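You operate a simulated robot arm through the tools that you are given. There is no shell and no other tool.

You are at the controls of a simulated robot arm. One attempt, no reset.

TASK
Put things in order on the top of the oil bench. At the end: the silver short block stands where the blue relief valve stood; the blue relief valve from the top of the oil bench stands where the blue felt pad stood; the red lock stands where the silver short block stood; the blue felt pad from the top of the oil bench is on the gold oblong box; whatever was shut is shut again. Leave all else as you found it, and nothing knocked over.

It is judged by the outcome, as a careful person would: the job done as asked, and still so three seconds after it is handed in. It fails if anything else is knocked over, pushed out of place, dropped, spilled or broken.

THE ROBOT
A 6-joint arm with a two-finger gripper, fixed in place. Base frame: the origin is at the foot of the arm, x ahead of it, y to its left, z up; the work surface is at about z = 0. Lengths are in m, angles in degrees, forces in N, time in s.
With the tool pointing down near the work surface it reaches from about 0.18 to 0.48 m from the base axis. Its first joint turns from -66.0 to 66.0 degrees. Payload 1.76 kg.
The TCP is the grasp point between the finger pads, 0.029 m short of the fingertips. In the tool frame z runs along the fingers and y along their closing line. The gripper opens to 0.082 m. The gripper's body begins 0.058 m behind the TCP.
Orientation is that of the tool frame in the base frame, as a unit quaternion [x, y, z, w]. With the fingers straight down and closing along the base's y, the tool's x points along the base's -x, its y along +y and its z along -z.

THE INTERFACE
- The arm moves only by the tool step_arm. Its argument "plan" is a list of rows, each an object of numbers (a shift or turn left out is 0, a gripper value left out holds the last): "rx", "ry", "rz": the turn, a rotation vector about the tool's x, y, z in degrees; "x", "y", "z": the shift along the tool's x, y, z in m; "fingers": the finger opening in m, from 0 to 0.082. In form: [{"rx": .., "ry": .., "rz": .., "x": .., "y": .., "z": .., "fingers": ..}, ...]. A call has 1 to 20 rows; each row shifts and turns the commanded pose from where the row before left it, along the tool's axes as they then stand. Each row takes 0.2 s and may step no farther than 0.05 m and 8.6 degrees from the row before; otherwise, or with a gripper value out of range, the whole call is refused. Where a pose cannot be reached the arm comes as near as it can. A force on the tool above 40 N (or 10 N above the force at the start of the call, whichever is more), or a blocked arm, ends the call early, and 0.2 s more pass. Each finger halts on what it meets, pressing with about 33 N; the grip force reading is that of the motor and also rises with nothing between the fingers. The clock runs only during rows and for 0.2 s after the last one: add rows that do not move to give the fingers time. The reply holds the time, the measured pose of the TCP, the force on the tool along the base axes, the opening and the grip force, in the units named above and with some noise, with the torque about the TCP (base axes, N m) and any sound that the robot's microphone picked up.
- Cameras (640 x 400 px; columns grow to the right, rows downward): "scene" is fixed at [0.0452, 0.3208, 0.4295]; the picture's right is [-0.86, -0.50, 0.00], its down [-0.26, 0.45, -0.85] and it looks along [0.43, -0.74, -0.52] (base axes); focal length 214 px, centre (320, 200). "wrist" rides on the gripper at [0.079, 0.004, -0.089] in the tool frame; the picture's right is [-0.05, 1.00, 0.00], its down [-0.71, -0.04, -0.71] and it looks along [-0.71, -0.04, 0.71] (tool axes); focal length 256 px, centre (320, 200). There is no depth. A picture from a camera that has moved, and an enlarged one, comes with that camera's place and axes in the base frame and with its lens.
- get_image(camera): a new picture of that camera. The clock stands still meanwhile.
- enlarge(camera, box): a new picture of the part [left, top, right, bottom] of that camera's present view, enlarged. The clock stands still meanwhile.
- close_job(): hands the job in; it is judged then, once.

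Places have to be worked out from the pictures, the camera data and where the tool is seen. Open the gripper and draw the arm clear of the work before you hand the job in, unless the task says otherwise.

The tools are called after ">>>" by a JSON object that holds its "fn" and its "kwargs". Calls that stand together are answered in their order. step_arm: Moves the arm, as the interface text tells. Its arguments: {"type":"object","properties":{"plan":{"type":"array","items":{"type":"object","properties":{"rx":{"type":"number"},"ry":{"type":"number"},"rz":{"type":"number"},"x":{"type":"number"},"y":{"type":"number"},"z":{"type":"number"},"fingers":{"type":"number"}}}}},"required":["plan"]} The other tools are called the same way: get_image (camera) takes a picture; enlarge (camera, box) takes an enlarged picture of a part of a camera's view; close_job () hands the job in.

At the start:

```text
clock: 0.0
tcp_pos: [0.2412, 0.0152, 0.3224]
tool_rot: [0.0, 1.0, 0.0, 0.001]
contact_force: [-1.0, -0.6, 0.1]
ft_torque: [-0.04, 0.0, 0.0]
grip_width: 0.0819
gripper_force: 0.0
```

scene: 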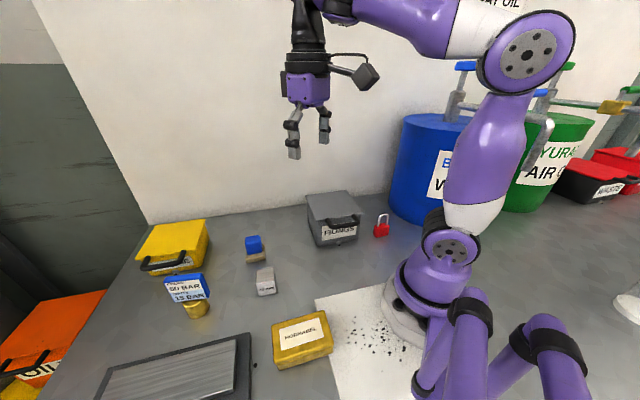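
wrist: 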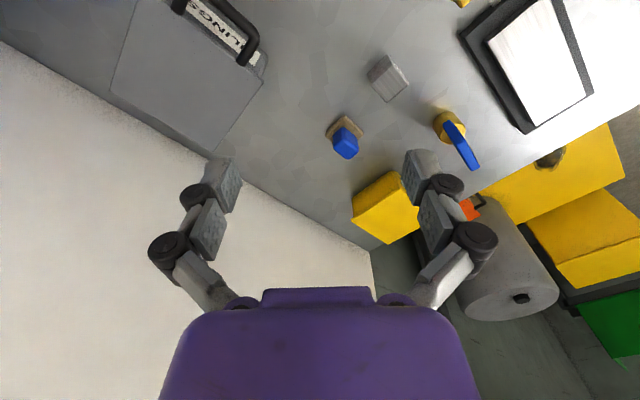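

The scene shows a yellow box, a grey "BUNGS" box, a blue thing on a wooden block, a silver block, a blue valve/sign on a brass base, a gold box and a red lock. I take closer looks before planning.

>>> {"fn": "enlarge", "kwargs": {"camera": "scene", "box": [120, 180, 280, 280]}}

>>> {"fn": "enlarge", "kwargs": {"camera": "scene", "box": [230, 180, 420, 300]}}

>>> {"fn": "enlarge", "kwargs": {"camera": "scene", "box": [90, 260, 350, 400]}}

>>> {"fn": "enlarge", "kwargs": {"camera": "wrist", "box": [300, 0, 640, 250]}}

```text
4.00 times, centred on (200, 230) of scene
camera zoom: at [0.0452, 0.3208, 0.4295], right [-0.86, -0.5, 0.0], down [-0.26, 0.45, -0.85], along [0.43, -0.74, -0.52], focal length 858 px, centre (800, 80)
```

zoom: 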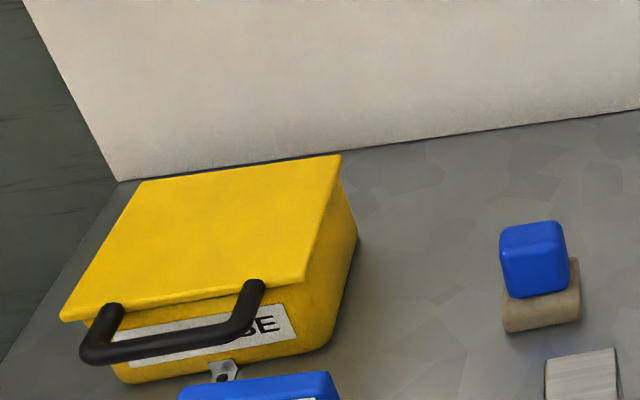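

```text
3.33 times, centred on (325, 240) of scene
camera zoom: at [0.0452, 0.3208, 0.4295], right [-0.86, -0.5, 0.0], down [-0.26, 0.45, -0.85], along [0.43, -0.74, -0.52], focal length 715 px, centre (303, 67)
```

zoom: 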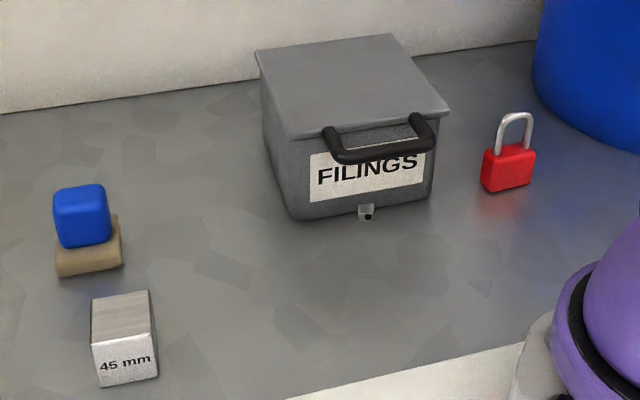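

```text
2.46 times, centred on (220, 330) of scene
camera zoom: at [0.0452, 0.3208, 0.4295], right [-0.86, -0.5, 0.0], down [-0.26, 0.45, -0.85], along [0.43, -0.74, -0.52], focal length 528 px, centre (566, -120)
```

zoom: 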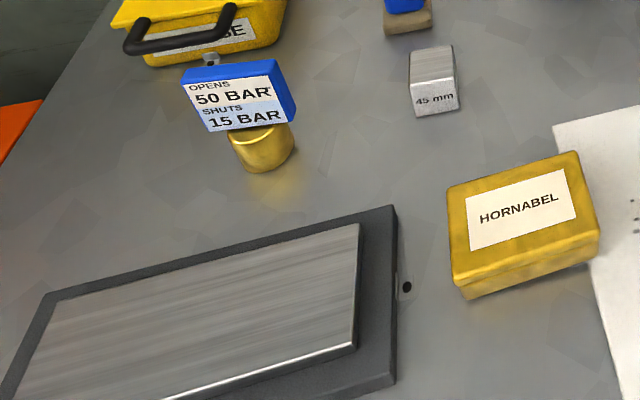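

```text
1.60 times, centred on (470, 125) of wrist
camera zoom: at [0.1624, 0.0194, 0.4098], right [0.05, 1.0, 0.0], down [0.71, -0.04, 0.71], along [0.71, -0.04, -0.71], focal length 410 px, centre (80, 320)
```

zoom: 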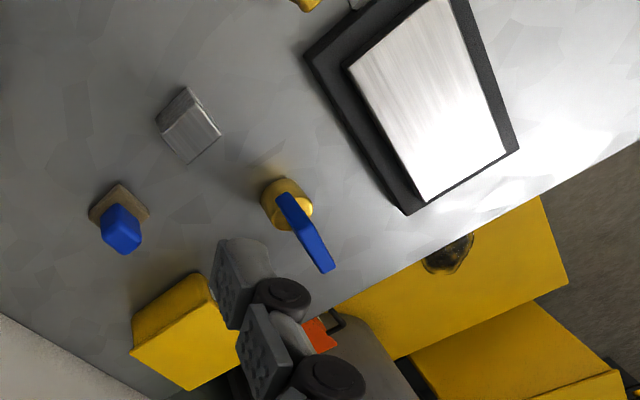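

Everything the task names is on the open bench: the felt pad (blue knob on a tan base, about (0.404, 0.046)), the silver 45 mm block, the blue valve on its brass foot, the red lock and the gold HORNABEL box. I move the tool over the pad and stay high so I can measure it with the wrist camera.

>>> {"fn": "step_arm", "kwargs": {"plan": [{"x": -0.025, "y": 0.005, "z": 0.022}, {"x": -0.025, "y": 0.005, "z": 0.022}, {"x": -0.025, "y": 0.005, "z": 0.022}, {"x": -0.025, "y": 0.005, "z": 0.022}, {"x": -0.025, "y": 0.005, "z": 0.022}, {"x": -0.025, "y": 0.005, "z": 0.022}, {}]}}

>>> {"fn": "get_image", "kwargs": {"camera": "wrist"}}

>>> {"fn": "get_image", "kwargs": {"camera": "scene"}}

```text
clock: 1.6
tcp_pos: [0.3929, 0.0439, 0.1894]
tool_rot: [-0.001, 1.0, 0.001, 0.001]
contact_force: [-0.2, -0.5, 0.5]
ft_torque: [-0.02, -0.01, -0.01]
grip_width: 0.082
gripper_force: 0.0
```

```text
taken
camera wrist: at [0.3136, 0.0489, 0.2778], right [0.05, 1.0, 0.0], down [0.71, -0.04, 0.71], along [0.71, -0.04, -0.71], focal length 256 px, centre (320, 200)
```

wrist: 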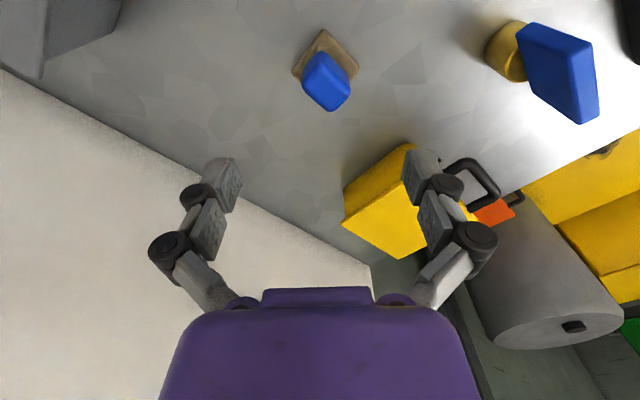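

```text
taken
```

scene: 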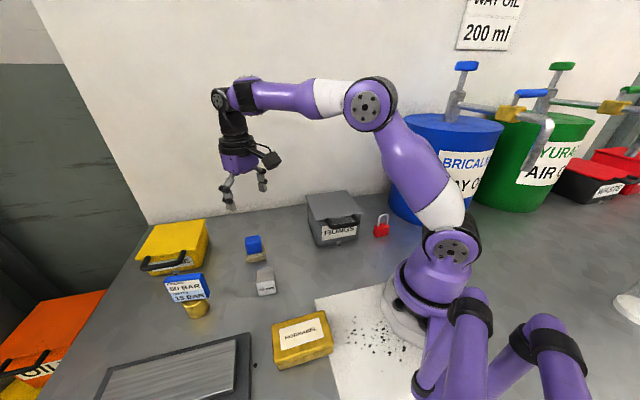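

The pad is in view between the fingers. I enlarge it to find its exact centre and turn.

>>> {"fn": "enlarge", "kwargs": {"camera": "wrist", "box": [260, 15, 400, 125]}}

>>> {"fn": "enlarge", "kwargs": {"camera": "wrist", "box": [440, 0, 640, 125]}}

>>> {"fn": "enlarge", "kwargs": {"camera": "scene", "box": [230, 225, 290, 300]}}

```text
3.64 times, centred on (330, 70) of wrist
camera zoom: at [0.3136, 0.0489, 0.2778], right [0.05, 1.0, 0.0], down [0.71, -0.04, 0.71], along [0.71, -0.04, -0.71], focal length 931 px, centre (284, 673)
```

zoom: 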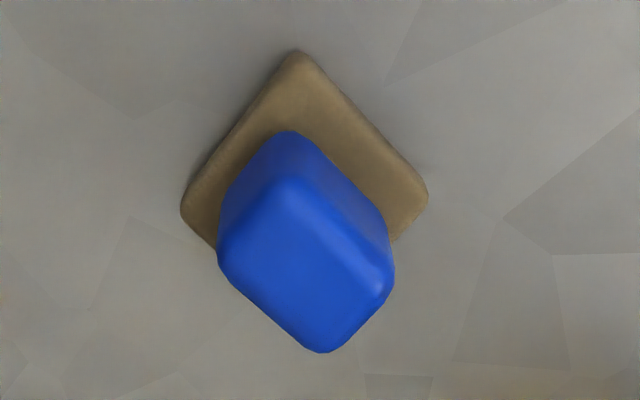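

```text
3.20 times, centred on (540, 62) of wrist
camera zoom: at [0.3136, 0.0489, 0.2778], right [0.05, 1.0, 0.0], down [0.71, -0.04, 0.71], along [0.71, -0.04, -0.71], focal length 819 px, centre (-384, 640)
```

zoom: 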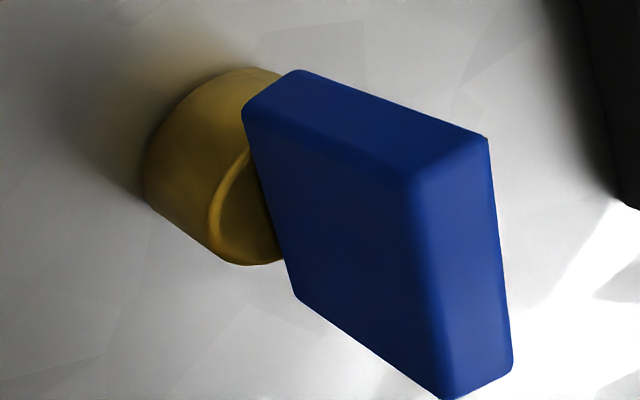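

```text
5.33 times, centred on (260, 262) of scene
camera zoom: at [0.0452, 0.3208, 0.4295], right [-0.86, -0.5, 0.0], down [-0.26, 0.45, -0.85], along [0.43, -0.74, -0.52], focal length 1144 px, centre (640, -133)
```

zoom: 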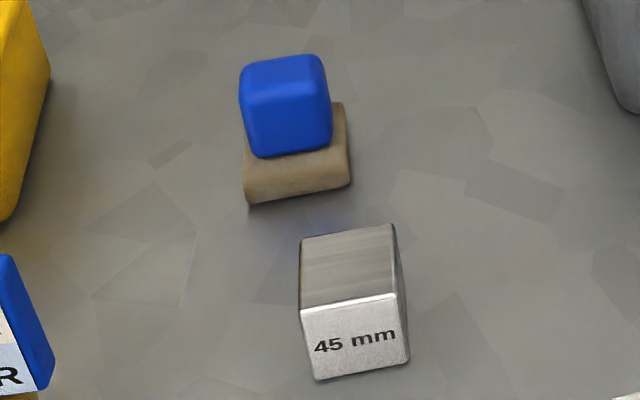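

I put the pad's base centre at about (0.403, 0.050), a square of roughly 0.05 m turned 45°, with the knob top at z about 0.051. The knob is narrower along (-0.7, 0.7), so I turn the tool -45° about its z, centre it over the pad and come down partway.

>>> {"fn": "step_arm", "kwargs": {"plan": [{"rz": -7.5, "fingers": 0.065}, {"rz": -7.5}, {"rz": -7.5}, {"rz": -7.5}, {"rz": -7.5}, {"rz": -7.5}, {"x": -0.0113, "y": -0.0028, "z": 0.03}, {"z": 0.03}, {}]}}

>>> {"fn": "get_image", "kwargs": {"camera": "wrist"}}

```text
clock: 3.6
tcp_pos: [0.402, 0.0507, 0.129]
tool_rot: [-0.383, 0.924, 0.001, 0.001]
contact_force: [0.2, -0.1, 0.2]
ft_torque: [0.0, 0.0, -0.01]
grip_width: 0.065
gripper_force: 0.1
```

```text
taken
camera wrist: at [0.3432, -0.0026, 0.2173], right [-0.67, 0.74, 0.0], down [0.52, 0.47, 0.71], along [0.53, 0.47, -0.71], focal length 256 px, centre (320, 200)
```

wrist: 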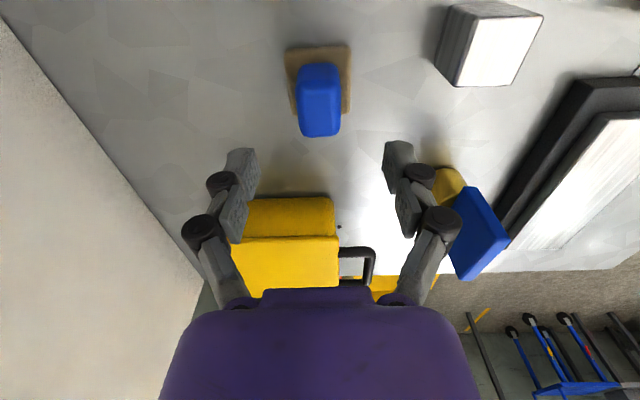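

The tool is centred over the pad to within about 1 mm and lined up with the knob. I descend so the fingertips stay just above the pad's base, then close on the knob.

>>> {"fn": "step_arm", "kwargs": {"plan": [{"y": 0.001, "z": 0.03}, {"z": 0.03}, {"z": 0.015}, {"z": 0.008}, {}, {"fingers": 0.02}, {}, {}]}}

>>> {"fn": "get_image", "kwargs": {"camera": "wrist"}}

>>> {"fn": "enlarge", "kwargs": {"camera": "scene", "box": [200, 180, 320, 280]}}

```text
clock: 5.4
tcp_pos: [0.4025, 0.0512, 0.0475]
tool_rot: [-0.383, 0.924, 0.001, 0.001]
contact_force: [1.9, 0.3, 2.7]
ft_torque: [0.05, -0.13, 0.01]
grip_width: 0.0291
gripper_force: 33.0
```

```text
taken
camera wrist: at [0.3429, -0.0015, 0.1346], right [-0.67, 0.74, 0.0], down [0.52, 0.47, 0.71], along [0.53, 0.47, -0.71], focal length 256 px, centre (320, 200)
```

wrist: 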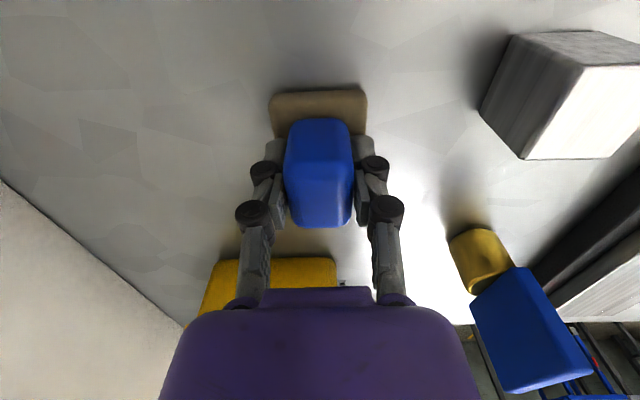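

```text
4.00 times, centred on (260, 230) of scene
camera zoom: at [0.0452, 0.3208, 0.4295], right [-0.86, -0.5, 0.0], down [-0.26, 0.45, -0.85], along [0.43, -0.74, -0.52], focal length 858 px, centre (560, 80)
```

zoom: 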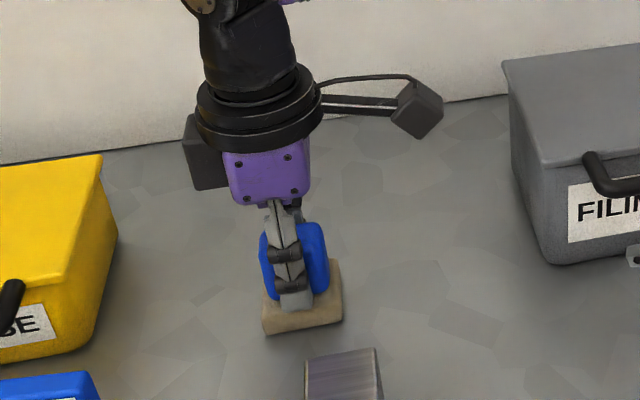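

The grip holds at 0.029 m wide. I lift straight up and check that the pad comes along.

>>> {"fn": "step_arm", "kwargs": {"plan": [{"z": -0.01}, {"z": -0.03}, {"z": -0.04}, {"z": -0.04}, {"z": -0.03}, {}]}}

>>> {"fn": "get_image", "kwargs": {"camera": "scene"}}

>>> {"fn": "enlarge", "kwargs": {"camera": "scene", "box": [260, 300, 350, 380]}}

```text
clock: 6.8
tcp_pos: [0.401, 0.0514, 0.1968]
tool_rot: [-0.383, 0.924, -0.001, 0.0]
contact_force: [0.8, 0.3, -0.6]
ft_torque: [0.03, -0.03, -0.04]
grip_width: 0.029
gripper_force: 32.5
```

```text
taken
```

scene: 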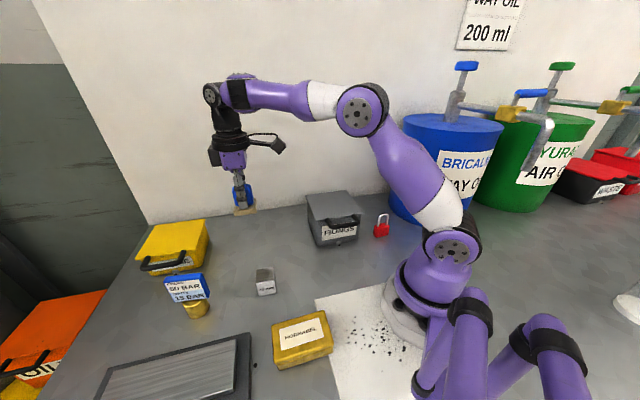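

```text
5.00 times, centred on (305, 340) of scene
camera zoom: at [0.0452, 0.3208, 0.4295], right [-0.86, -0.5, 0.0], down [-0.26, 0.45, -0.85], along [0.43, -0.74, -0.52], focal length 1072 px, centre (395, -500)
```

zoom: 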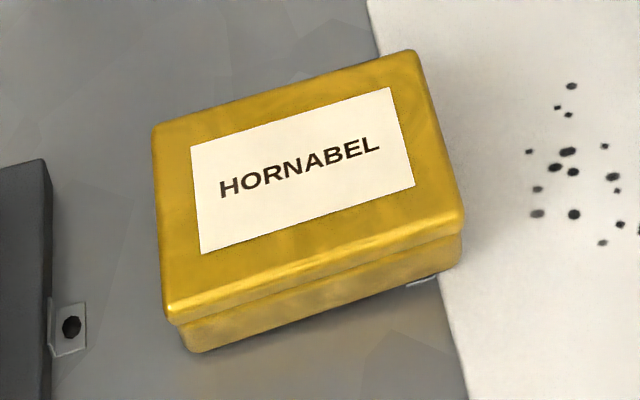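

The pad is held and the gold box measures about (0.172, 0.166) at its top centre, roughly 0.10 by 0.06 m and 0.035 m tall. I carry the pad across at height.

>>> {"fn": "step_arm", "kwargs": {"plan": [{"x": 0.0135, "y": 0.0405}, {"x": 0.0135, "y": 0.0405}, {"x": 0.0135, "y": 0.0405}, {"x": 0.0135, "y": 0.0405}, {"x": 0.0135, "y": 0.0405}, {"x": 0.0135, "y": 0.0405}, {}, {}]}}

>>> {"fn": "get_image", "kwargs": {"camera": "wrist"}}

>>> {"fn": "get_image", "kwargs": {"camera": "scene"}}

```text
clock: 8.6
tcp_pos: [0.1719, 0.167, 0.1959]
tool_rot: [-0.382, 0.924, 0.0, 0.0]
contact_force: [-1.2, 0.2, -1.1]
ft_torque: [0.01, 0.0, 0.0]
grip_width: 0.0292
gripper_force: 33.1
```

```text
taken
camera wrist: at [0.1128, 0.1135, 0.2842], right [-0.67, 0.74, 0.0], down [0.53, 0.47, 0.71], along [0.53, 0.47, -0.71], focal length 256 px, centre (320, 200)
```

wrist: 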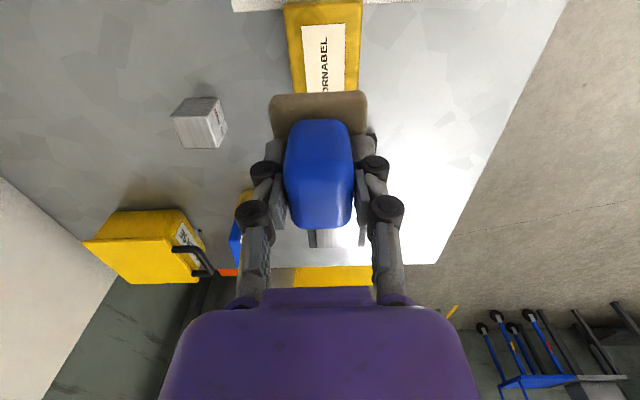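

```text
taken
```

scene: 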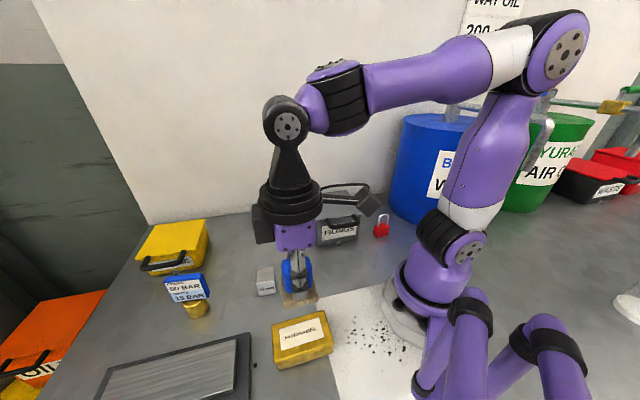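

The box shows under the pad. I enlarge the wrist view to centre the pad across the box's width.

>>> {"fn": "enlarge", "kwargs": {"camera": "wrist", "box": [230, 0, 420, 120]}}

>>> {"fn": "enlarge", "kwargs": {"camera": "scene", "box": [240, 240, 370, 380]}}

```text
3.33 times, centred on (325, 60) of wrist
camera zoom: at [0.1128, 0.1135, 0.2842], right [-0.67, 0.74, 0.0], down [0.53, 0.47, 0.71], along [0.53, 0.47, -0.71], focal length 853 px, centre (303, 667)
```

zoom: 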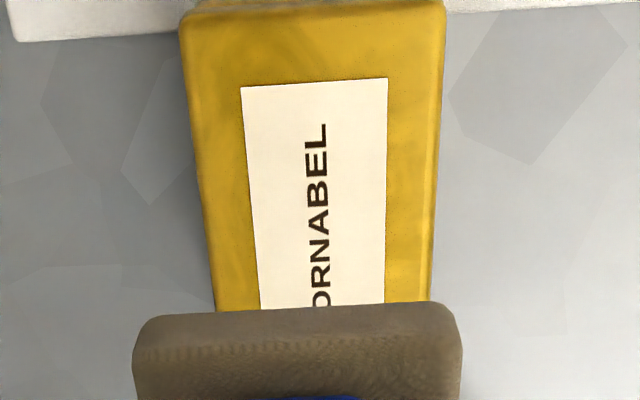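

```text
2.86 times, centred on (305, 310) of scene
camera zoom: at [0.0452, 0.3208, 0.4295], right [-0.86, -0.5, 0.0], down [-0.26, 0.45, -0.85], along [0.43, -0.74, -0.52], focal length 613 px, centre (363, -114)
```

zoom: 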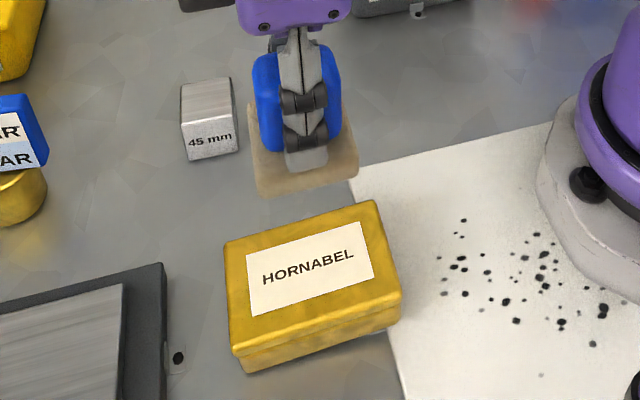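

The wrist view puts the box axis about 4 mm toward tool +y and its centre 3 mm outward of the pad. I correct for both and descend to just above the lid.

>>> {"fn": "step_arm", "kwargs": {"plan": [{"x": -0.003, "y": 0.004, "z": 0.03}, {"z": 0.03}, {"z": 0.025}, {}]}}

>>> {"fn": "enlarge", "kwargs": {"camera": "scene", "box": [250, 270, 350, 380]}}

>>> {"fn": "get_image", "kwargs": {"camera": "wrist"}}

```text
clock: 9.6
tcp_pos: [0.1715, 0.1708, 0.1108]
tool_rot: [-0.382, 0.924, 0.001, 0.001]
contact_force: [0.0, 0.5, -0.8]
ft_torque: [-0.01, -0.01, 0.0]
grip_width: 0.0289
gripper_force: 33.5
```

```text
3.64 times, centred on (300, 325) of scene
camera zoom: at [0.0452, 0.3208, 0.4295], right [-0.86, -0.5, 0.0], down [-0.26, 0.45, -0.85], along [0.43, -0.74, -0.52], focal length 780 px, centre (393, -254)
```

zoom: 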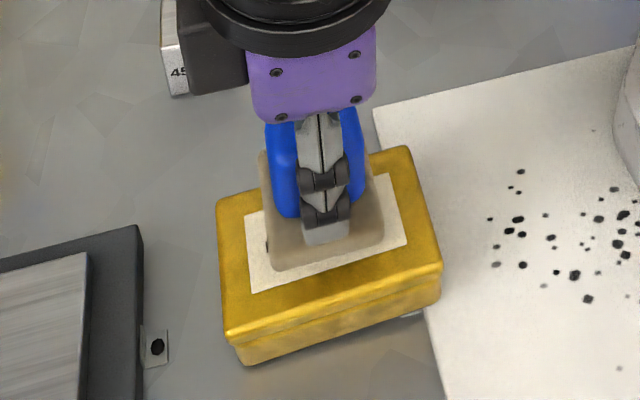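

```text
taken
camera wrist: at [0.1122, 0.1181, 0.1993], right [-0.67, 0.74, 0.0], down [0.52, 0.47, 0.71], along [0.53, 0.47, -0.71], focal length 256 px, centre (320, 200)
```

wrist: 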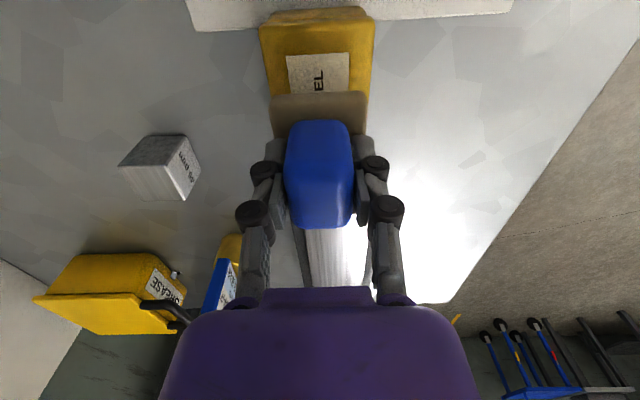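

The pad sits above the lid's middle. I lower it in small steps, watching the force.

>>> {"fn": "step_arm", "kwargs": {"plan": [{"z": 0.01}, {"z": 0.008}, {"z": 0.004}, {}]}}

>>> {"fn": "enlarge", "kwargs": {"camera": "scene", "box": [250, 270, 350, 380]}}

```text
clock: 10.6
tcp_pos: [0.1718, 0.1707, 0.0894]
tool_rot: [-0.383, 0.924, 0.001, 0.002]
contact_force: [-1.7, -1.1, 21.9]
ft_torque: [-0.47, 0.46, -0.03]
grip_width: 0.029
gripper_force: 32.6
```

```text
3.64 times, centred on (300, 325) of scene
camera zoom: at [0.0452, 0.3208, 0.4295], right [-0.86, -0.5, 0.0], down [-0.26, 0.45, -0.85], along [0.43, -0.74, -0.52], focal length 780 px, centre (393, -254)
```

zoom: 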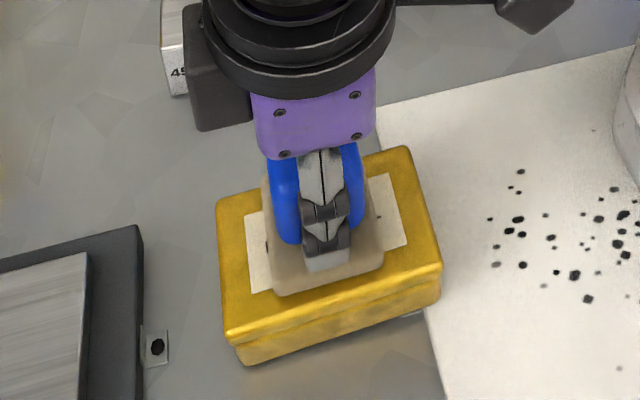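

The pad is in contact with the lid (22 N at z 0.089). I ease up about 1 mm, open the fingers and lift away.

>>> {"fn": "step_arm", "kwargs": {"plan": [{"z": -0.001}, {}, {"fingers": 0.05}, {}, {"fingers": 0.065}, {"z": -0.02}, {"z": -0.04}, {"z": -0.04}, {}]}}

>>> {"fn": "get_image", "kwargs": {"camera": "wrist"}}

>>> {"fn": "get_image", "kwargs": {"camera": "scene"}}

```text
clock: 12.6
tcp_pos: [0.1713, 0.1723, 0.191]
tool_rot: [-0.382, 0.924, 0.0, 0.001]
contact_force: [-0.1, 0.2, 0.7]
ft_torque: [0.01, 0.01, 0.03]
grip_width: 0.0648
gripper_force: 0.0
```

```text
taken
camera wrist: at [0.1122, 0.1186, 0.2796], right [-0.67, 0.74, 0.0], down [0.52, 0.47, 0.71], along [0.53, 0.47, -0.71], focal length 256 px, centre (320, 200)
```

wrist: 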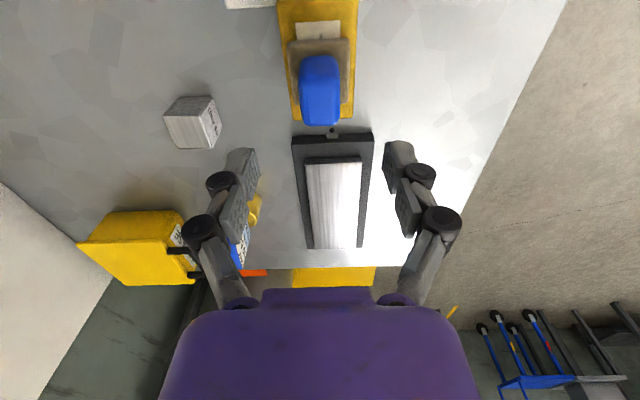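

```text
taken
```

scene: 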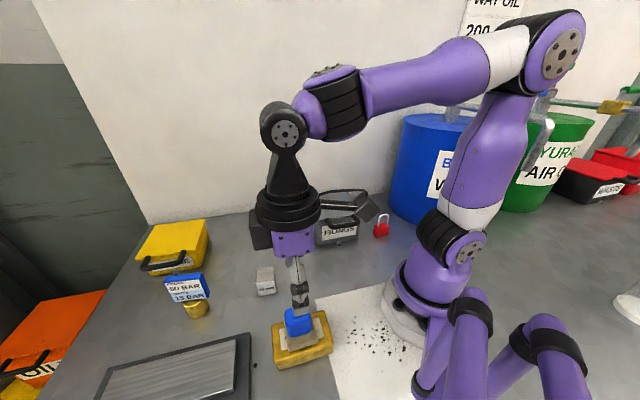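

The pad rests centred on the gold box. Next is the valve, with its plate near (0.395, 0.229) and its long side running about 38.5° from x, so I move to hover above it and turn the tool to -38.5°.

>>> {"fn": "step_arm", "kwargs": {"plan": [{"x": -0.0328, "y": -0.01985, "z": -0.0017}, {"x": -0.0328, "y": -0.01985, "z": -0.0017}, {"x": -0.0328, "y": -0.01985, "z": -0.0017}, {"x": -0.0328, "y": -0.01985, "z": -0.0017}, {"x": -0.0328, "y": -0.01985, "z": -0.0017}, {"x": -0.0328, "y": -0.01985, "z": -0.0017}, {"rz": 6.5}, {}, {}]}}

>>> {"fn": "get_image", "kwargs": {"camera": "wrist"}}

>>> {"fn": "enlarge", "kwargs": {"camera": "scene", "box": [260, 280, 350, 380]}}

```text
clock: 14.6
tcp_pos: [0.386, 0.2243, 0.1986]
tool_rot: [-0.33, 0.944, 0.0, 0.001]
contact_force: [0.5, -0.4, 0.4]
ft_torque: [-0.01, -0.01, 0.0]
grip_width: 0.0649
gripper_force: 0.2
out of reach, approached as far as the arm can: row 6
```

```text
taken
camera wrist: at [0.3199, 0.1783, 0.2879], right [-0.58, 0.81, 0.0], down [0.58, 0.41, 0.71], along [0.58, 0.41, -0.71], focal length 256 px, centre (320, 200)
```

wrist: 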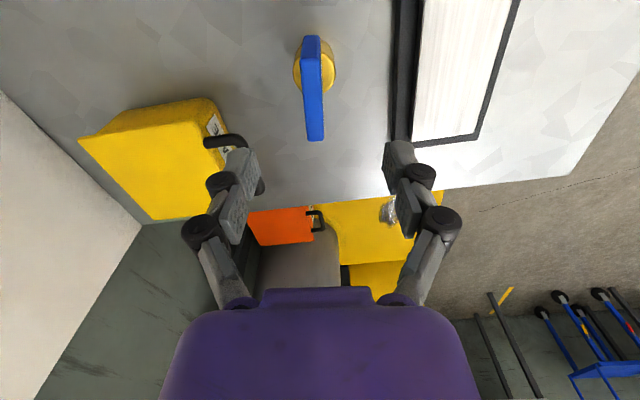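

```text
4.00 times, centred on (305, 330) of scene
camera zoom: at [0.0452, 0.3208, 0.4295], right [-0.86, -0.5, 0.0], down [-0.26, 0.45, -0.85], along [0.43, -0.74, -0.52], focal length 858 px, centre (380, -320)
```

zoom: 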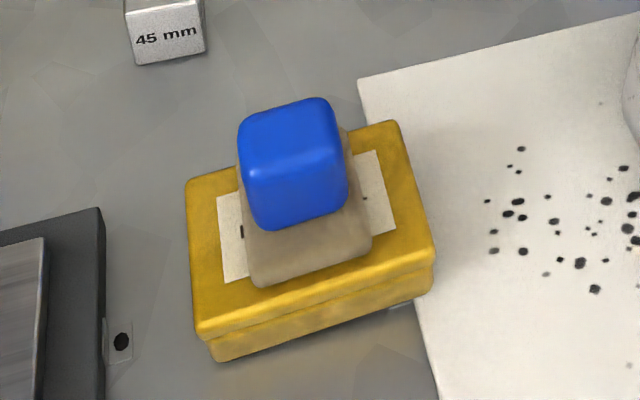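

The reach runs a little short at this height, at (0.386, 0.224). I enlarge the valve from here to measure it before going lower.

>>> {"fn": "enlarge", "kwargs": {"camera": "wrist", "box": [250, 20, 390, 150]}}

>>> {"fn": "enlarge", "kwargs": {"camera": "scene", "box": [140, 250, 240, 330]}}

```text
3.08 times, centred on (320, 85) of wrist
camera zoom: at [0.3199, 0.1783, 0.2879], right [-0.58, 0.81, 0.0], down [0.58, 0.41, 0.71], along [0.58, 0.41, -0.71], focal length 788 px, centre (320, 554)
```

zoom: 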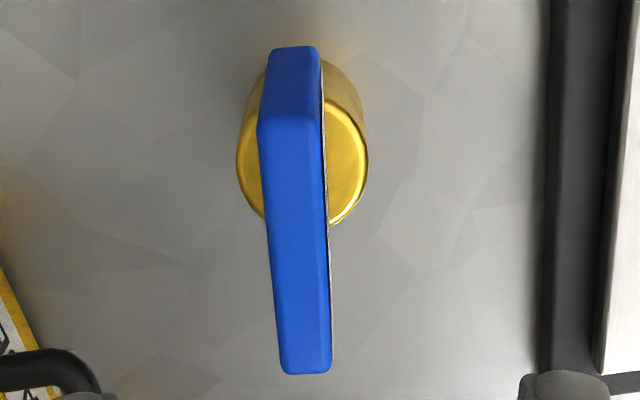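

```text
5.00 times, centred on (190, 290) of scene
camera zoom: at [0.0452, 0.3208, 0.4295], right [-0.86, -0.5, 0.0], down [-0.26, 0.45, -0.85], along [0.43, -0.74, -0.52], focal length 1072 px, centre (970, -250)
```

zoom: 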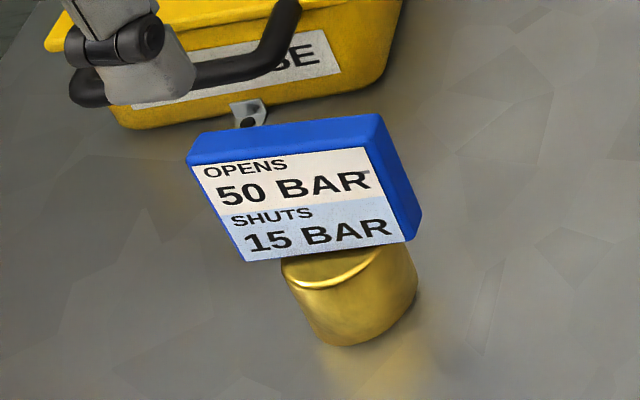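

The plate centres at about (0.392, 0.2235), some 13 mm thick with its top near z 0.10, and it lines up with the tool. The brass foot is about 40 mm across and 35 mm high, so I come down 0.05 m and re-read the pose, since the last row was cut short.

>>> {"fn": "step_arm", "kwargs": {"plan": [{"z": 0.025}, {"z": 0.025}, {}]}}

>>> {"fn": "get_image", "kwargs": {"camera": "wrist"}}

```text
clock: 15.4
tcp_pos: [0.3865, 0.2247, 0.1495]
tool_rot: [-0.33, 0.944, 0.0, 0.001]
contact_force: [-0.4, 0.0, 0.5]
ft_torque: [0.01, 0.0, 0.02]
grip_width: 0.0651
gripper_force: 0.1
```

```text
taken
camera wrist: at [0.321, 0.1778, 0.2383], right [-0.58, 0.81, 0.0], down [0.57, 0.41, 0.71], along [0.58, 0.41, -0.71], focal length 256 px, centre (320, 200)
```

wrist: 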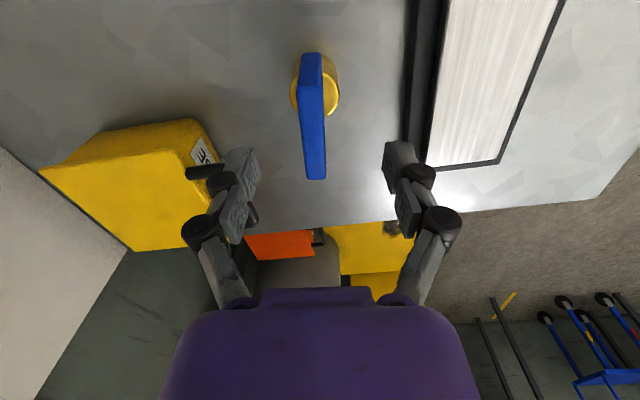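

The pose did carry on from the reached place, and the plate lies about 4 mm to tool -y, matching my calculation. I correct that and descend to z about 0.073, with the fingertips just above the brass foot.

>>> {"fn": "step_arm", "kwargs": {"plan": [{"x": -0.0036, "y": -0.0044}, {"z": 0.03}, {"z": 0.025}, {}]}}

>>> {"fn": "get_image", "kwargs": {"camera": "wrist"}}

>>> {"fn": "enlarge", "kwargs": {"camera": "scene", "box": [120, 200, 260, 330]}}

```text
clock: 16.4
tcp_pos: [0.392, 0.2231, 0.0963]
tool_rot: [-0.33, 0.944, 0.0, 0.001]
contact_force: [-0.4, -0.3, 0.5]
ft_torque: [-0.01, 0.0, 0.0]
grip_width: 0.0649
gripper_force: 0.0
```

```text
taken
camera wrist: at [0.3263, 0.1766, 0.1836], right [-0.58, 0.81, 0.0], down [0.57, 0.41, 0.71], along [0.58, 0.41, -0.71], focal length 256 px, centre (320, 200)
```

wrist: 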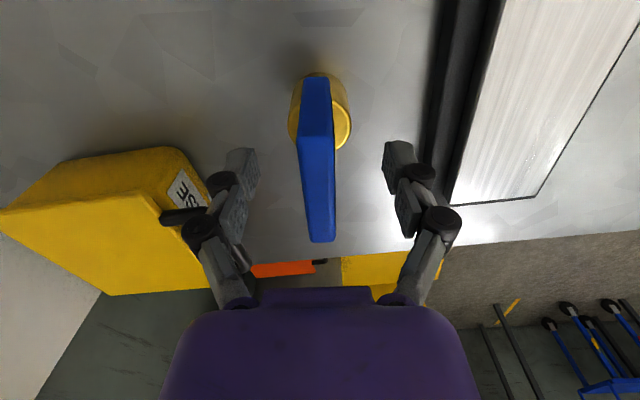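

```text
3.08 times, centred on (190, 265) of scene
camera zoom: at [0.0452, 0.3208, 0.4295], right [-0.86, -0.5, 0.0], down [-0.26, 0.45, -0.85], along [0.43, -0.74, -0.52], focal length 660 px, centre (720, 0)
```

zoom: 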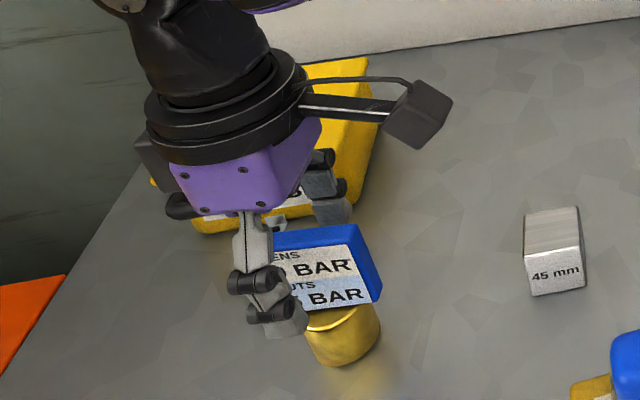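

The fingers straddle the plate evenly. I narrow the opening a little for clearance from the GREASE box handle, go down the last 23 mm and close on the plate.

>>> {"fn": "step_arm", "kwargs": {"plan": [{"fingers": 0.045}, {"z": 0.013}, {"z": 0.01}, {}, {"fingers": 0.005}, {}, {}]}}

>>> {"fn": "get_image", "kwargs": {"camera": "wrist"}}

>>> {"fn": "enlarge", "kwargs": {"camera": "scene", "box": [120, 200, 260, 330]}}

```text
clock: 18.0
tcp_pos: [0.3921, 0.2221, 0.0731]
tool_rot: [-0.329, 0.944, -0.001, 0.001]
contact_force: [-0.6, -5.3, 10.7]
ft_torque: [-0.17, 0.08, -0.03]
grip_width: 0.0136
gripper_force: 32.5
```

```text
taken
camera wrist: at [0.3265, 0.1766, 0.1613], right [-0.58, 0.81, 0.0], down [0.57, 0.41, 0.71], along [0.58, 0.41, -0.71], focal length 256 px, centre (320, 200)
```

wrist: 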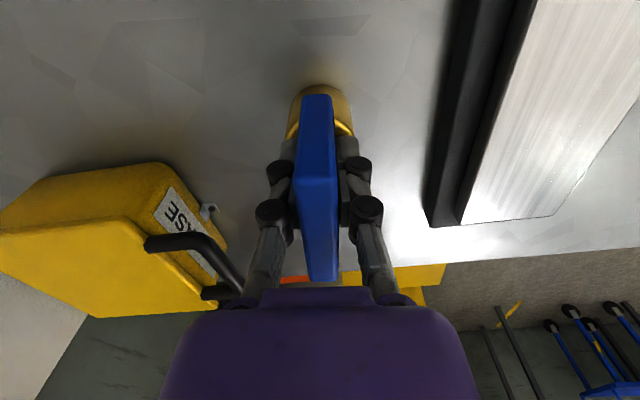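

```text
3.08 times, centred on (190, 265) of scene
camera zoom: at [0.0452, 0.3208, 0.4295], right [-0.86, -0.5, 0.0], down [-0.26, 0.45, -0.85], along [0.43, -0.74, -0.52], focal length 660 px, centre (720, 0)
```

zoom: 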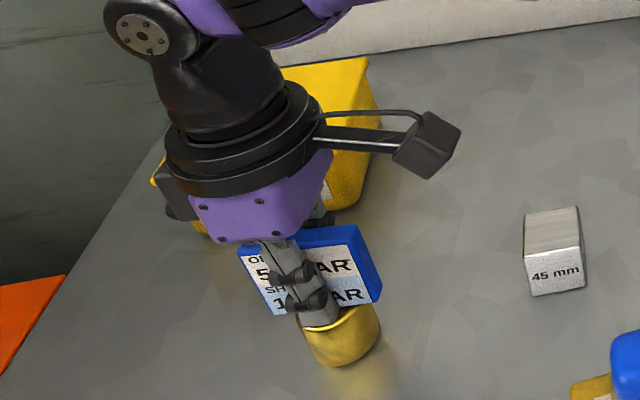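

The plate is gripped at 13.6 mm. I lift straight up and verify that the valve hangs true.

>>> {"fn": "step_arm", "kwargs": {"plan": [{"z": -0.008}, {"z": -0.02}, {"z": -0.025}, {"z": -0.022}, {}]}}

>>> {"fn": "get_image", "kwargs": {"camera": "scene"}}

>>> {"fn": "get_image", "kwargs": {"camera": "wrist"}}

```text
clock: 19.2
tcp_pos: [0.391, 0.2233, 0.1468]
tool_rot: [-0.329, 0.944, 0.001, 0.0]
contact_force: [0.2, 0.4, -10.2]
ft_torque: [-0.01, 0.04, 0.03]
grip_width: 0.0137
gripper_force: 32.9
```

```text
taken
```

scene: 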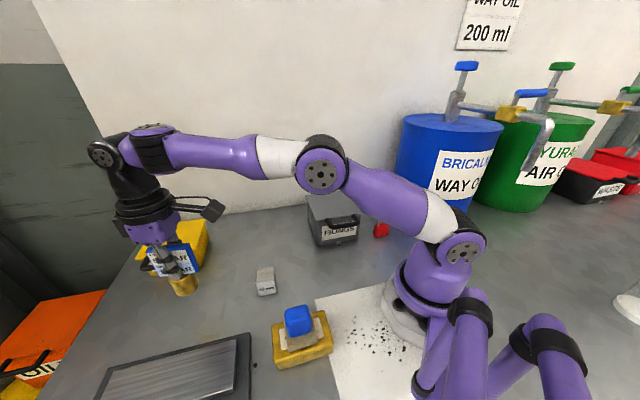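

```text
taken
camera wrist: at [0.3262, 0.1769, 0.2359], right [-0.58, 0.81, 0.0], down [0.58, 0.41, 0.71], along [0.58, 0.41, -0.71], focal length 256 px, centre (320, 200)
```

wrist: 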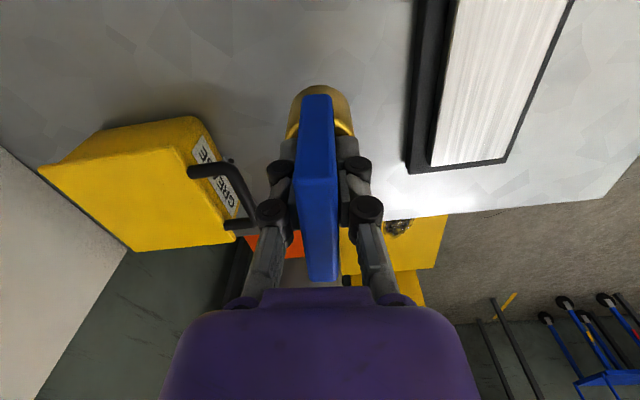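

The valve is up, weighs about 10 N and sits unchanged in the grip. I carry it over to the pad's old place at (0.403, 0.050).

>>> {"fn": "step_arm", "kwargs": {"plan": [{"x": 0.0062, "y": -0.0089}, {"x": 0.0124, "y": -0.0178}, {"x": 0.0165, "y": -0.0237}, {"x": 0.0165, "y": -0.0237}, {"x": 0.0165, "y": -0.0237}, {"x": 0.0165, "y": -0.0237}, {"x": 0.0103, "y": -0.0148}, {"x": 0.0041, "y": -0.006}, {}, {}]}}

>>> {"fn": "get_image", "kwargs": {"camera": "wrist"}}

>>> {"fn": "get_image", "kwargs": {"camera": "scene"}}

```text
clock: 21.4
tcp_pos: [0.4012, 0.0495, 0.1476]
tool_rot: [-0.33, 0.944, 0.001, 0.001]
contact_force: [0.0, 0.7, -10.2]
ft_torque: [0.0, -0.01, 0.02]
grip_width: 0.0135
gripper_force: 32.7
```

```text
taken
camera wrist: at [0.3369, 0.0036, 0.2357], right [-0.58, 0.81, 0.0], down [0.58, 0.41, 0.71], along [0.58, 0.41, -0.71], focal length 256 px, centre (320, 200)
```

wrist: 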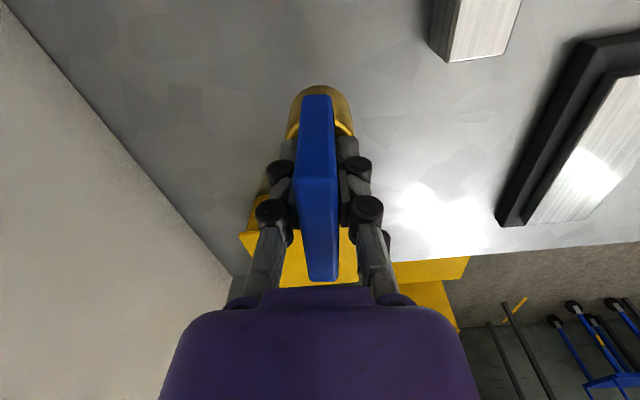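

```text
taken
```

scene: 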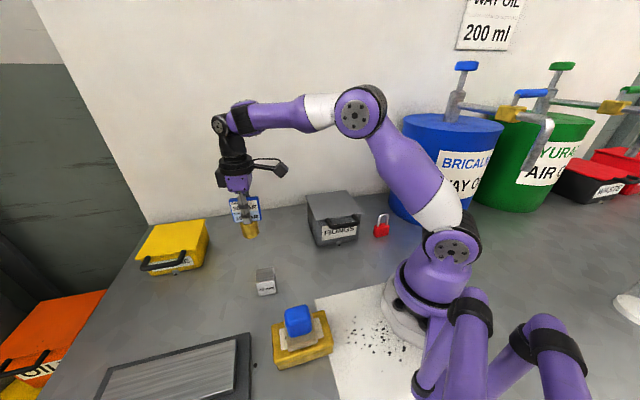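

The valve is over the target within 2 mm. I trim the position and lower it to just above the bench.

>>> {"fn": "step_arm", "kwargs": {"plan": [{"x": -0.0011, "y": -0.0015, "z": 0.02}, {"z": 0.025}, {"z": 0.016}, {"z": 0.008}, {}]}}

>>> {"fn": "enlarge", "kwargs": {"camera": "scene", "box": [200, 180, 320, 300]}}

```text
clock: 22.6
tcp_pos: [0.4036, 0.0495, 0.0777]
tool_rot: [-0.329, 0.944, 0.0, 0.001]
contact_force: [-1.2, 0.2, -10.7]
ft_torque: [0.0, 0.0, -0.01]
grip_width: 0.0136
gripper_force: 32.9
```

```text
3.33 times, centred on (260, 240) of scene
camera zoom: at [0.0452, 0.3208, 0.4295], right [-0.86, -0.5, 0.0], down [-0.26, 0.45, -0.85], along [0.43, -0.74, -0.52], focal length 715 px, centre (520, 67)
```

zoom: 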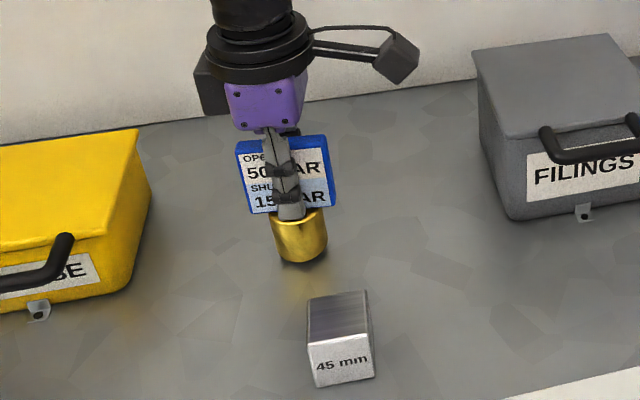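

The valve hangs about 4 mm above the bench in the right spot. I lower it in 1–2 mm steps to contact.

>>> {"fn": "step_arm", "kwargs": {"plan": [{"z": 0.002}, {"z": 0.0015}, {}]}}

```text
clock: 23.4
tcp_pos: [0.4043, 0.0496, 0.0747]
tool_rot: [-0.329, 0.944, 0.0, 0.0]
contact_force: [-0.9, 0.2, -8.7]
ft_torque: [-0.01, 0.03, 0.05]
grip_width: 0.0137
gripper_force: 33.3
```

The force has just begun to ease (-8.7 N). I lower another millimetre or so to seat it.

>>> {"fn": "step_arm", "kwargs": {"plan": [{"z": 0.001}, {}]}}

```text
clock: 24.0
tcp_pos: [0.4042, 0.0496, 0.0729]
tool_rot: [-0.33, 0.944, 0.0, 0.001]
contact_force: [0.1, -0.6, -10.0]
ft_torque: [0.0, -0.01, 0.03]
grip_width: 0.0137
gripper_force: 32.7
```

The valve's weight is still on the gripper (-10 N), so I keep lowering by a millimetre at a time.

>>> {"fn": "step_arm", "kwargs": {"plan": [{"z": 0.001}, {}]}}

>>> {"fn": "enlarge", "kwargs": {"camera": "scene", "box": [220, 220, 300, 290]}}

```text
clock: 24.6
tcp_pos: [0.4038, 0.0501, 0.0733]
tool_rot: [-0.328, 0.945, 0.001, 0.002]
contact_force: [-5.8, 0.7, 4.8]
ft_torque: [0.03, 0.22, 0.03]
grip_width: 0.0138
gripper_force: 32.7
```

```text
5.71 times, centred on (260, 255) of scene
camera zoom: at [0.0452, 0.3208, 0.4295], right [-0.86, -0.5, 0.0], down [-0.26, 0.45, -0.85], along [0.43, -0.74, -0.52], focal length 1226 px, centre (663, -114)
```

zoom: 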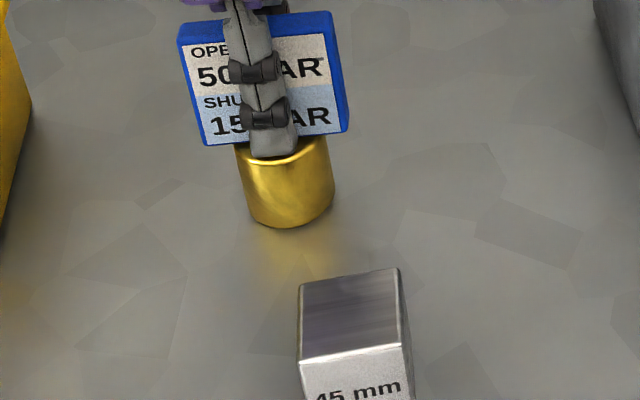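

The valve is seated (force turned to +4.8 N). I open the fingers and rise straight up clear of the plate.

>>> {"fn": "step_arm", "kwargs": {"plan": [{"fingers": 0.03}, {"fingers": 0.05}, {}, {"z": -0.015}, {"z": -0.03}, {"z": -0.04}, {"z": -0.03}, {}]}}

>>> {"fn": "get_image", "kwargs": {"camera": "wrist"}}

>>> {"fn": "get_image", "kwargs": {"camera": "scene"}}

```text
clock: 26.4
tcp_pos: [0.4043, 0.0493, 0.188]
tool_rot: [-0.329, 0.944, 0.0, 0.001]
contact_force: [0.1, 0.6, 0.1]
ft_torque: [-0.02, 0.0, -0.02]
grip_width: 0.0503
gripper_force: 0.1
```

```text
taken
camera wrist: at [0.3389, 0.0035, 0.276], right [-0.58, 0.81, 0.0], down [0.58, 0.41, 0.71], along [0.58, 0.41, -0.71], focal length 256 px, centre (320, 200)
```

wrist: 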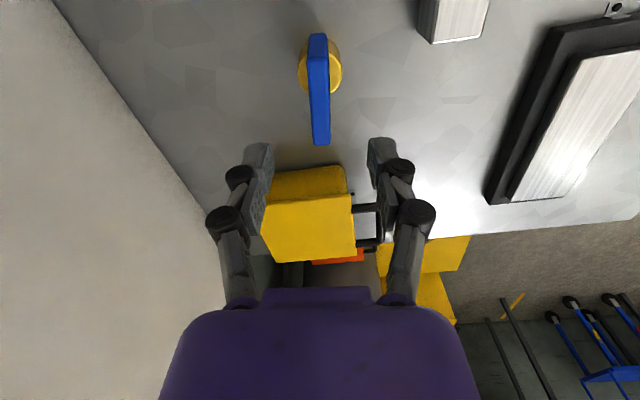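

```text
taken
```

scene: 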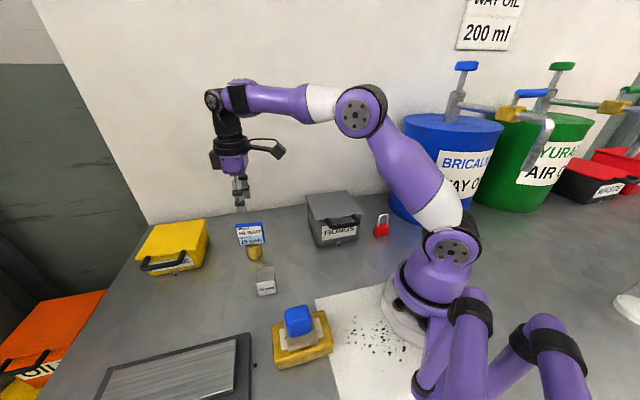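

The valve stands upright in the pad's old place. Next I hover over the silver block, near (0.305, 0.105), and measure it.

>>> {"fn": "step_arm", "kwargs": {"plan": [{"x": 0.0142, "y": 0.0351}, {"x": 0.0142, "y": 0.0351}, {"x": 0.0142, "y": 0.0351}, {"fingers": 0.075}, {}]}}

>>> {"fn": "get_image", "kwargs": {"camera": "wrist"}}

>>> {"fn": "enlarge", "kwargs": {"camera": "wrist", "box": [240, 0, 400, 130]}}

```text
clock: 27.6
tcp_pos: [0.3042, 0.1054, 0.1873]
tool_rot: [-0.33, 0.944, -0.001, 0.001]
contact_force: [-0.5, 0.3, 0.3]
ft_torque: [0.0, -0.02, -0.03]
grip_width: 0.0751
gripper_force: 0.1
```

```text
taken
camera wrist: at [0.2401, 0.0598, 0.2749], right [-0.58, 0.81, 0.0], down [0.57, 0.41, 0.71], along [0.58, 0.41, -0.71], focal length 256 px, centre (320, 200)
```

wrist: 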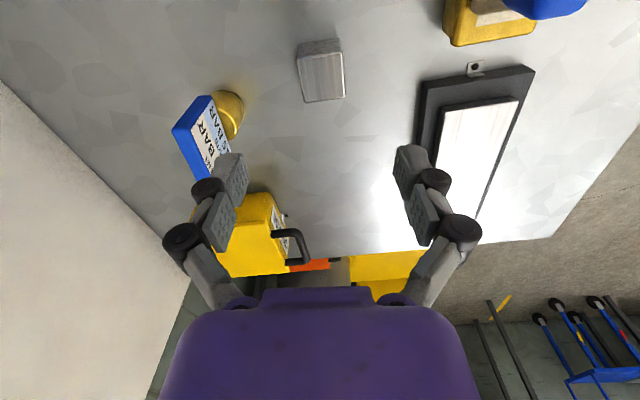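

```text
3.08 times, centred on (320, 65) of wrist
camera zoom: at [0.2401, 0.0598, 0.2749], right [-0.58, 0.81, 0.0], down [0.57, 0.41, 0.71], along [0.58, 0.41, -0.71], focal length 788 px, centre (320, 615)
```

zoom: 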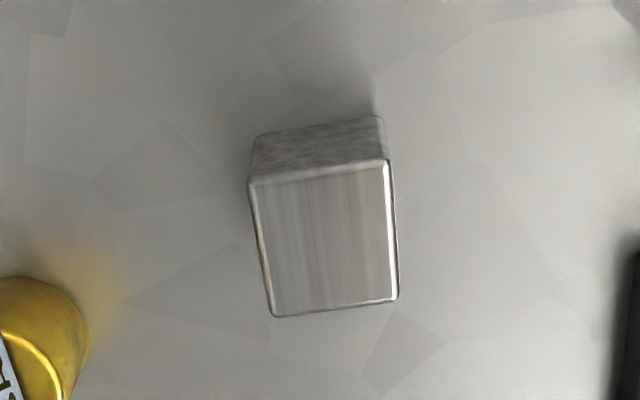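

The block measures 38 mm square and about 44 mm tall, centred at (0.306, 0.1095), with its sides at 43.4°. I turn -4.9°, centre, and come down partway.

>>> {"fn": "step_arm", "kwargs": {"plan": [{"rz": -4.9}, {"x": -0.0044, "y": 0.0015}, {"z": 0.04}, {"z": 0.04}, {}]}}

>>> {"fn": "get_image", "kwargs": {"camera": "wrist"}}

```text
clock: 28.8
tcp_pos: [0.3078, 0.1098, 0.1067]
tool_rot: [-0.37, 0.929, 0.0, 0.001]
contact_force: [0.0, 0.7, -0.5]
ft_torque: [-0.02, -0.01, -0.02]
grip_width: 0.0749
gripper_force: 0.1
```

```text
taken
camera wrist: at [0.247, 0.0582, 0.1952], right [-0.65, 0.76, 0.0], down [0.54, 0.46, 0.71], along [0.54, 0.46, -0.71], focal length 256 px, centre (320, 200)
```

wrist: 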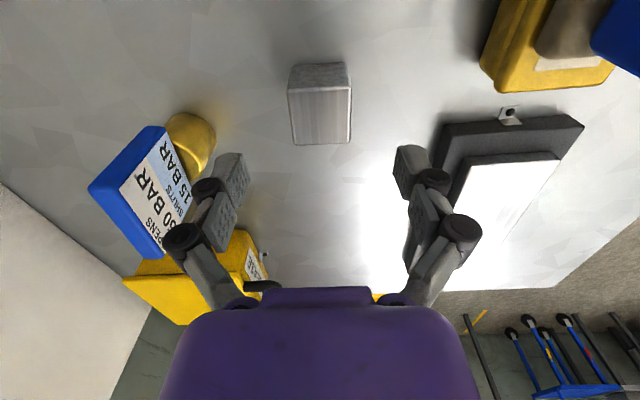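

The block is centred between the fingers. I narrow to 0.06 m, descend to z about 0.034 and close.

>>> {"fn": "step_arm", "kwargs": {"plan": [{"fingers": 0.06, "z": 0.03}, {"z": 0.025}, {"z": 0.012}, {"z": 0.005}, {}, {"fingers": 0.028}, {}, {}]}}

>>> {"fn": "get_image", "kwargs": {"camera": "wrist"}}

```text
clock: 30.6
tcp_pos: [0.3072, 0.109, 0.0352]
tool_rot: [-0.37, 0.929, 0.001, 0.001]
contact_force: [-1.0, 2.5, 7.4]
ft_torque: [0.07, 0.07, -0.02]
grip_width: 0.0397
gripper_force: 33.1
```

```text
taken
camera wrist: at [0.2469, 0.0582, 0.1238], right [-0.65, 0.76, 0.0], down [0.54, 0.46, 0.71], along [0.54, 0.46, -0.71], focal length 256 px, centre (320, 200)
```

wrist: 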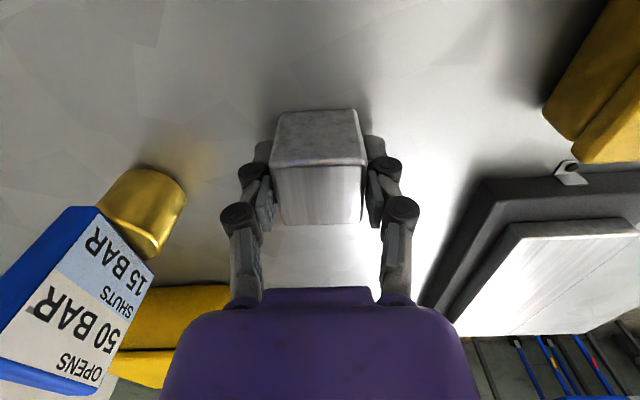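

The block is gripped at 39.7 mm. I lift it and carry it to where the valve stood, (0.392, 0.2235).

>>> {"fn": "step_arm", "kwargs": {"plan": [{"z": -0.01}, {"z": -0.03}, {"z": -0.03}, {"z": -0.02}, {"x": -0.0102, "y": 0.0018}, {"x": -0.02, "y": 0.0036}, {"x": -0.03, "y": 0.0053}, {"x": -0.03, "y": 0.0053}, {"x": -0.03, "y": 0.0053}, {"x": -0.0201, "y": 0.0036}, {}, {}]}}

>>> {"fn": "get_image", "kwargs": {"camera": "wrist"}}

>>> {"fn": "get_image", "kwargs": {"camera": "scene"}}

```text
clock: 33.2
tcp_pos: [0.3921, 0.2241, 0.126]
tool_rot: [-0.37, 0.929, 0.001, -0.001]
contact_force: [-0.1, 0.1, -4.5]
ft_torque: [0.02, 0.01, 0.03]
grip_width: 0.0394
gripper_force: 32.9
```

```text
taken
camera wrist: at [0.3314, 0.1726, 0.2139], right [-0.65, 0.76, 0.0], down [0.54, 0.46, 0.71], along [0.54, 0.46, -0.71], focal length 256 px, centre (320, 200)
```

wrist: 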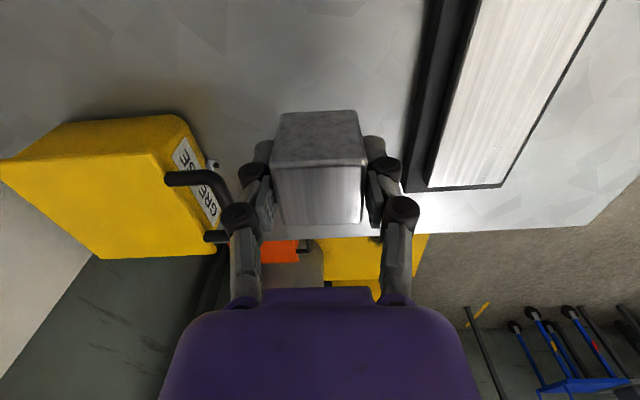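

```text
taken
```

scene: 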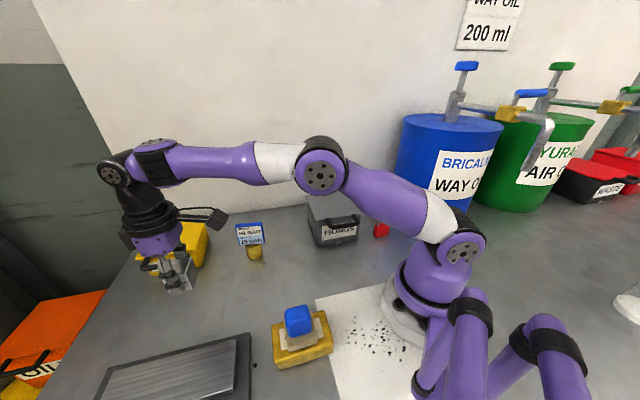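

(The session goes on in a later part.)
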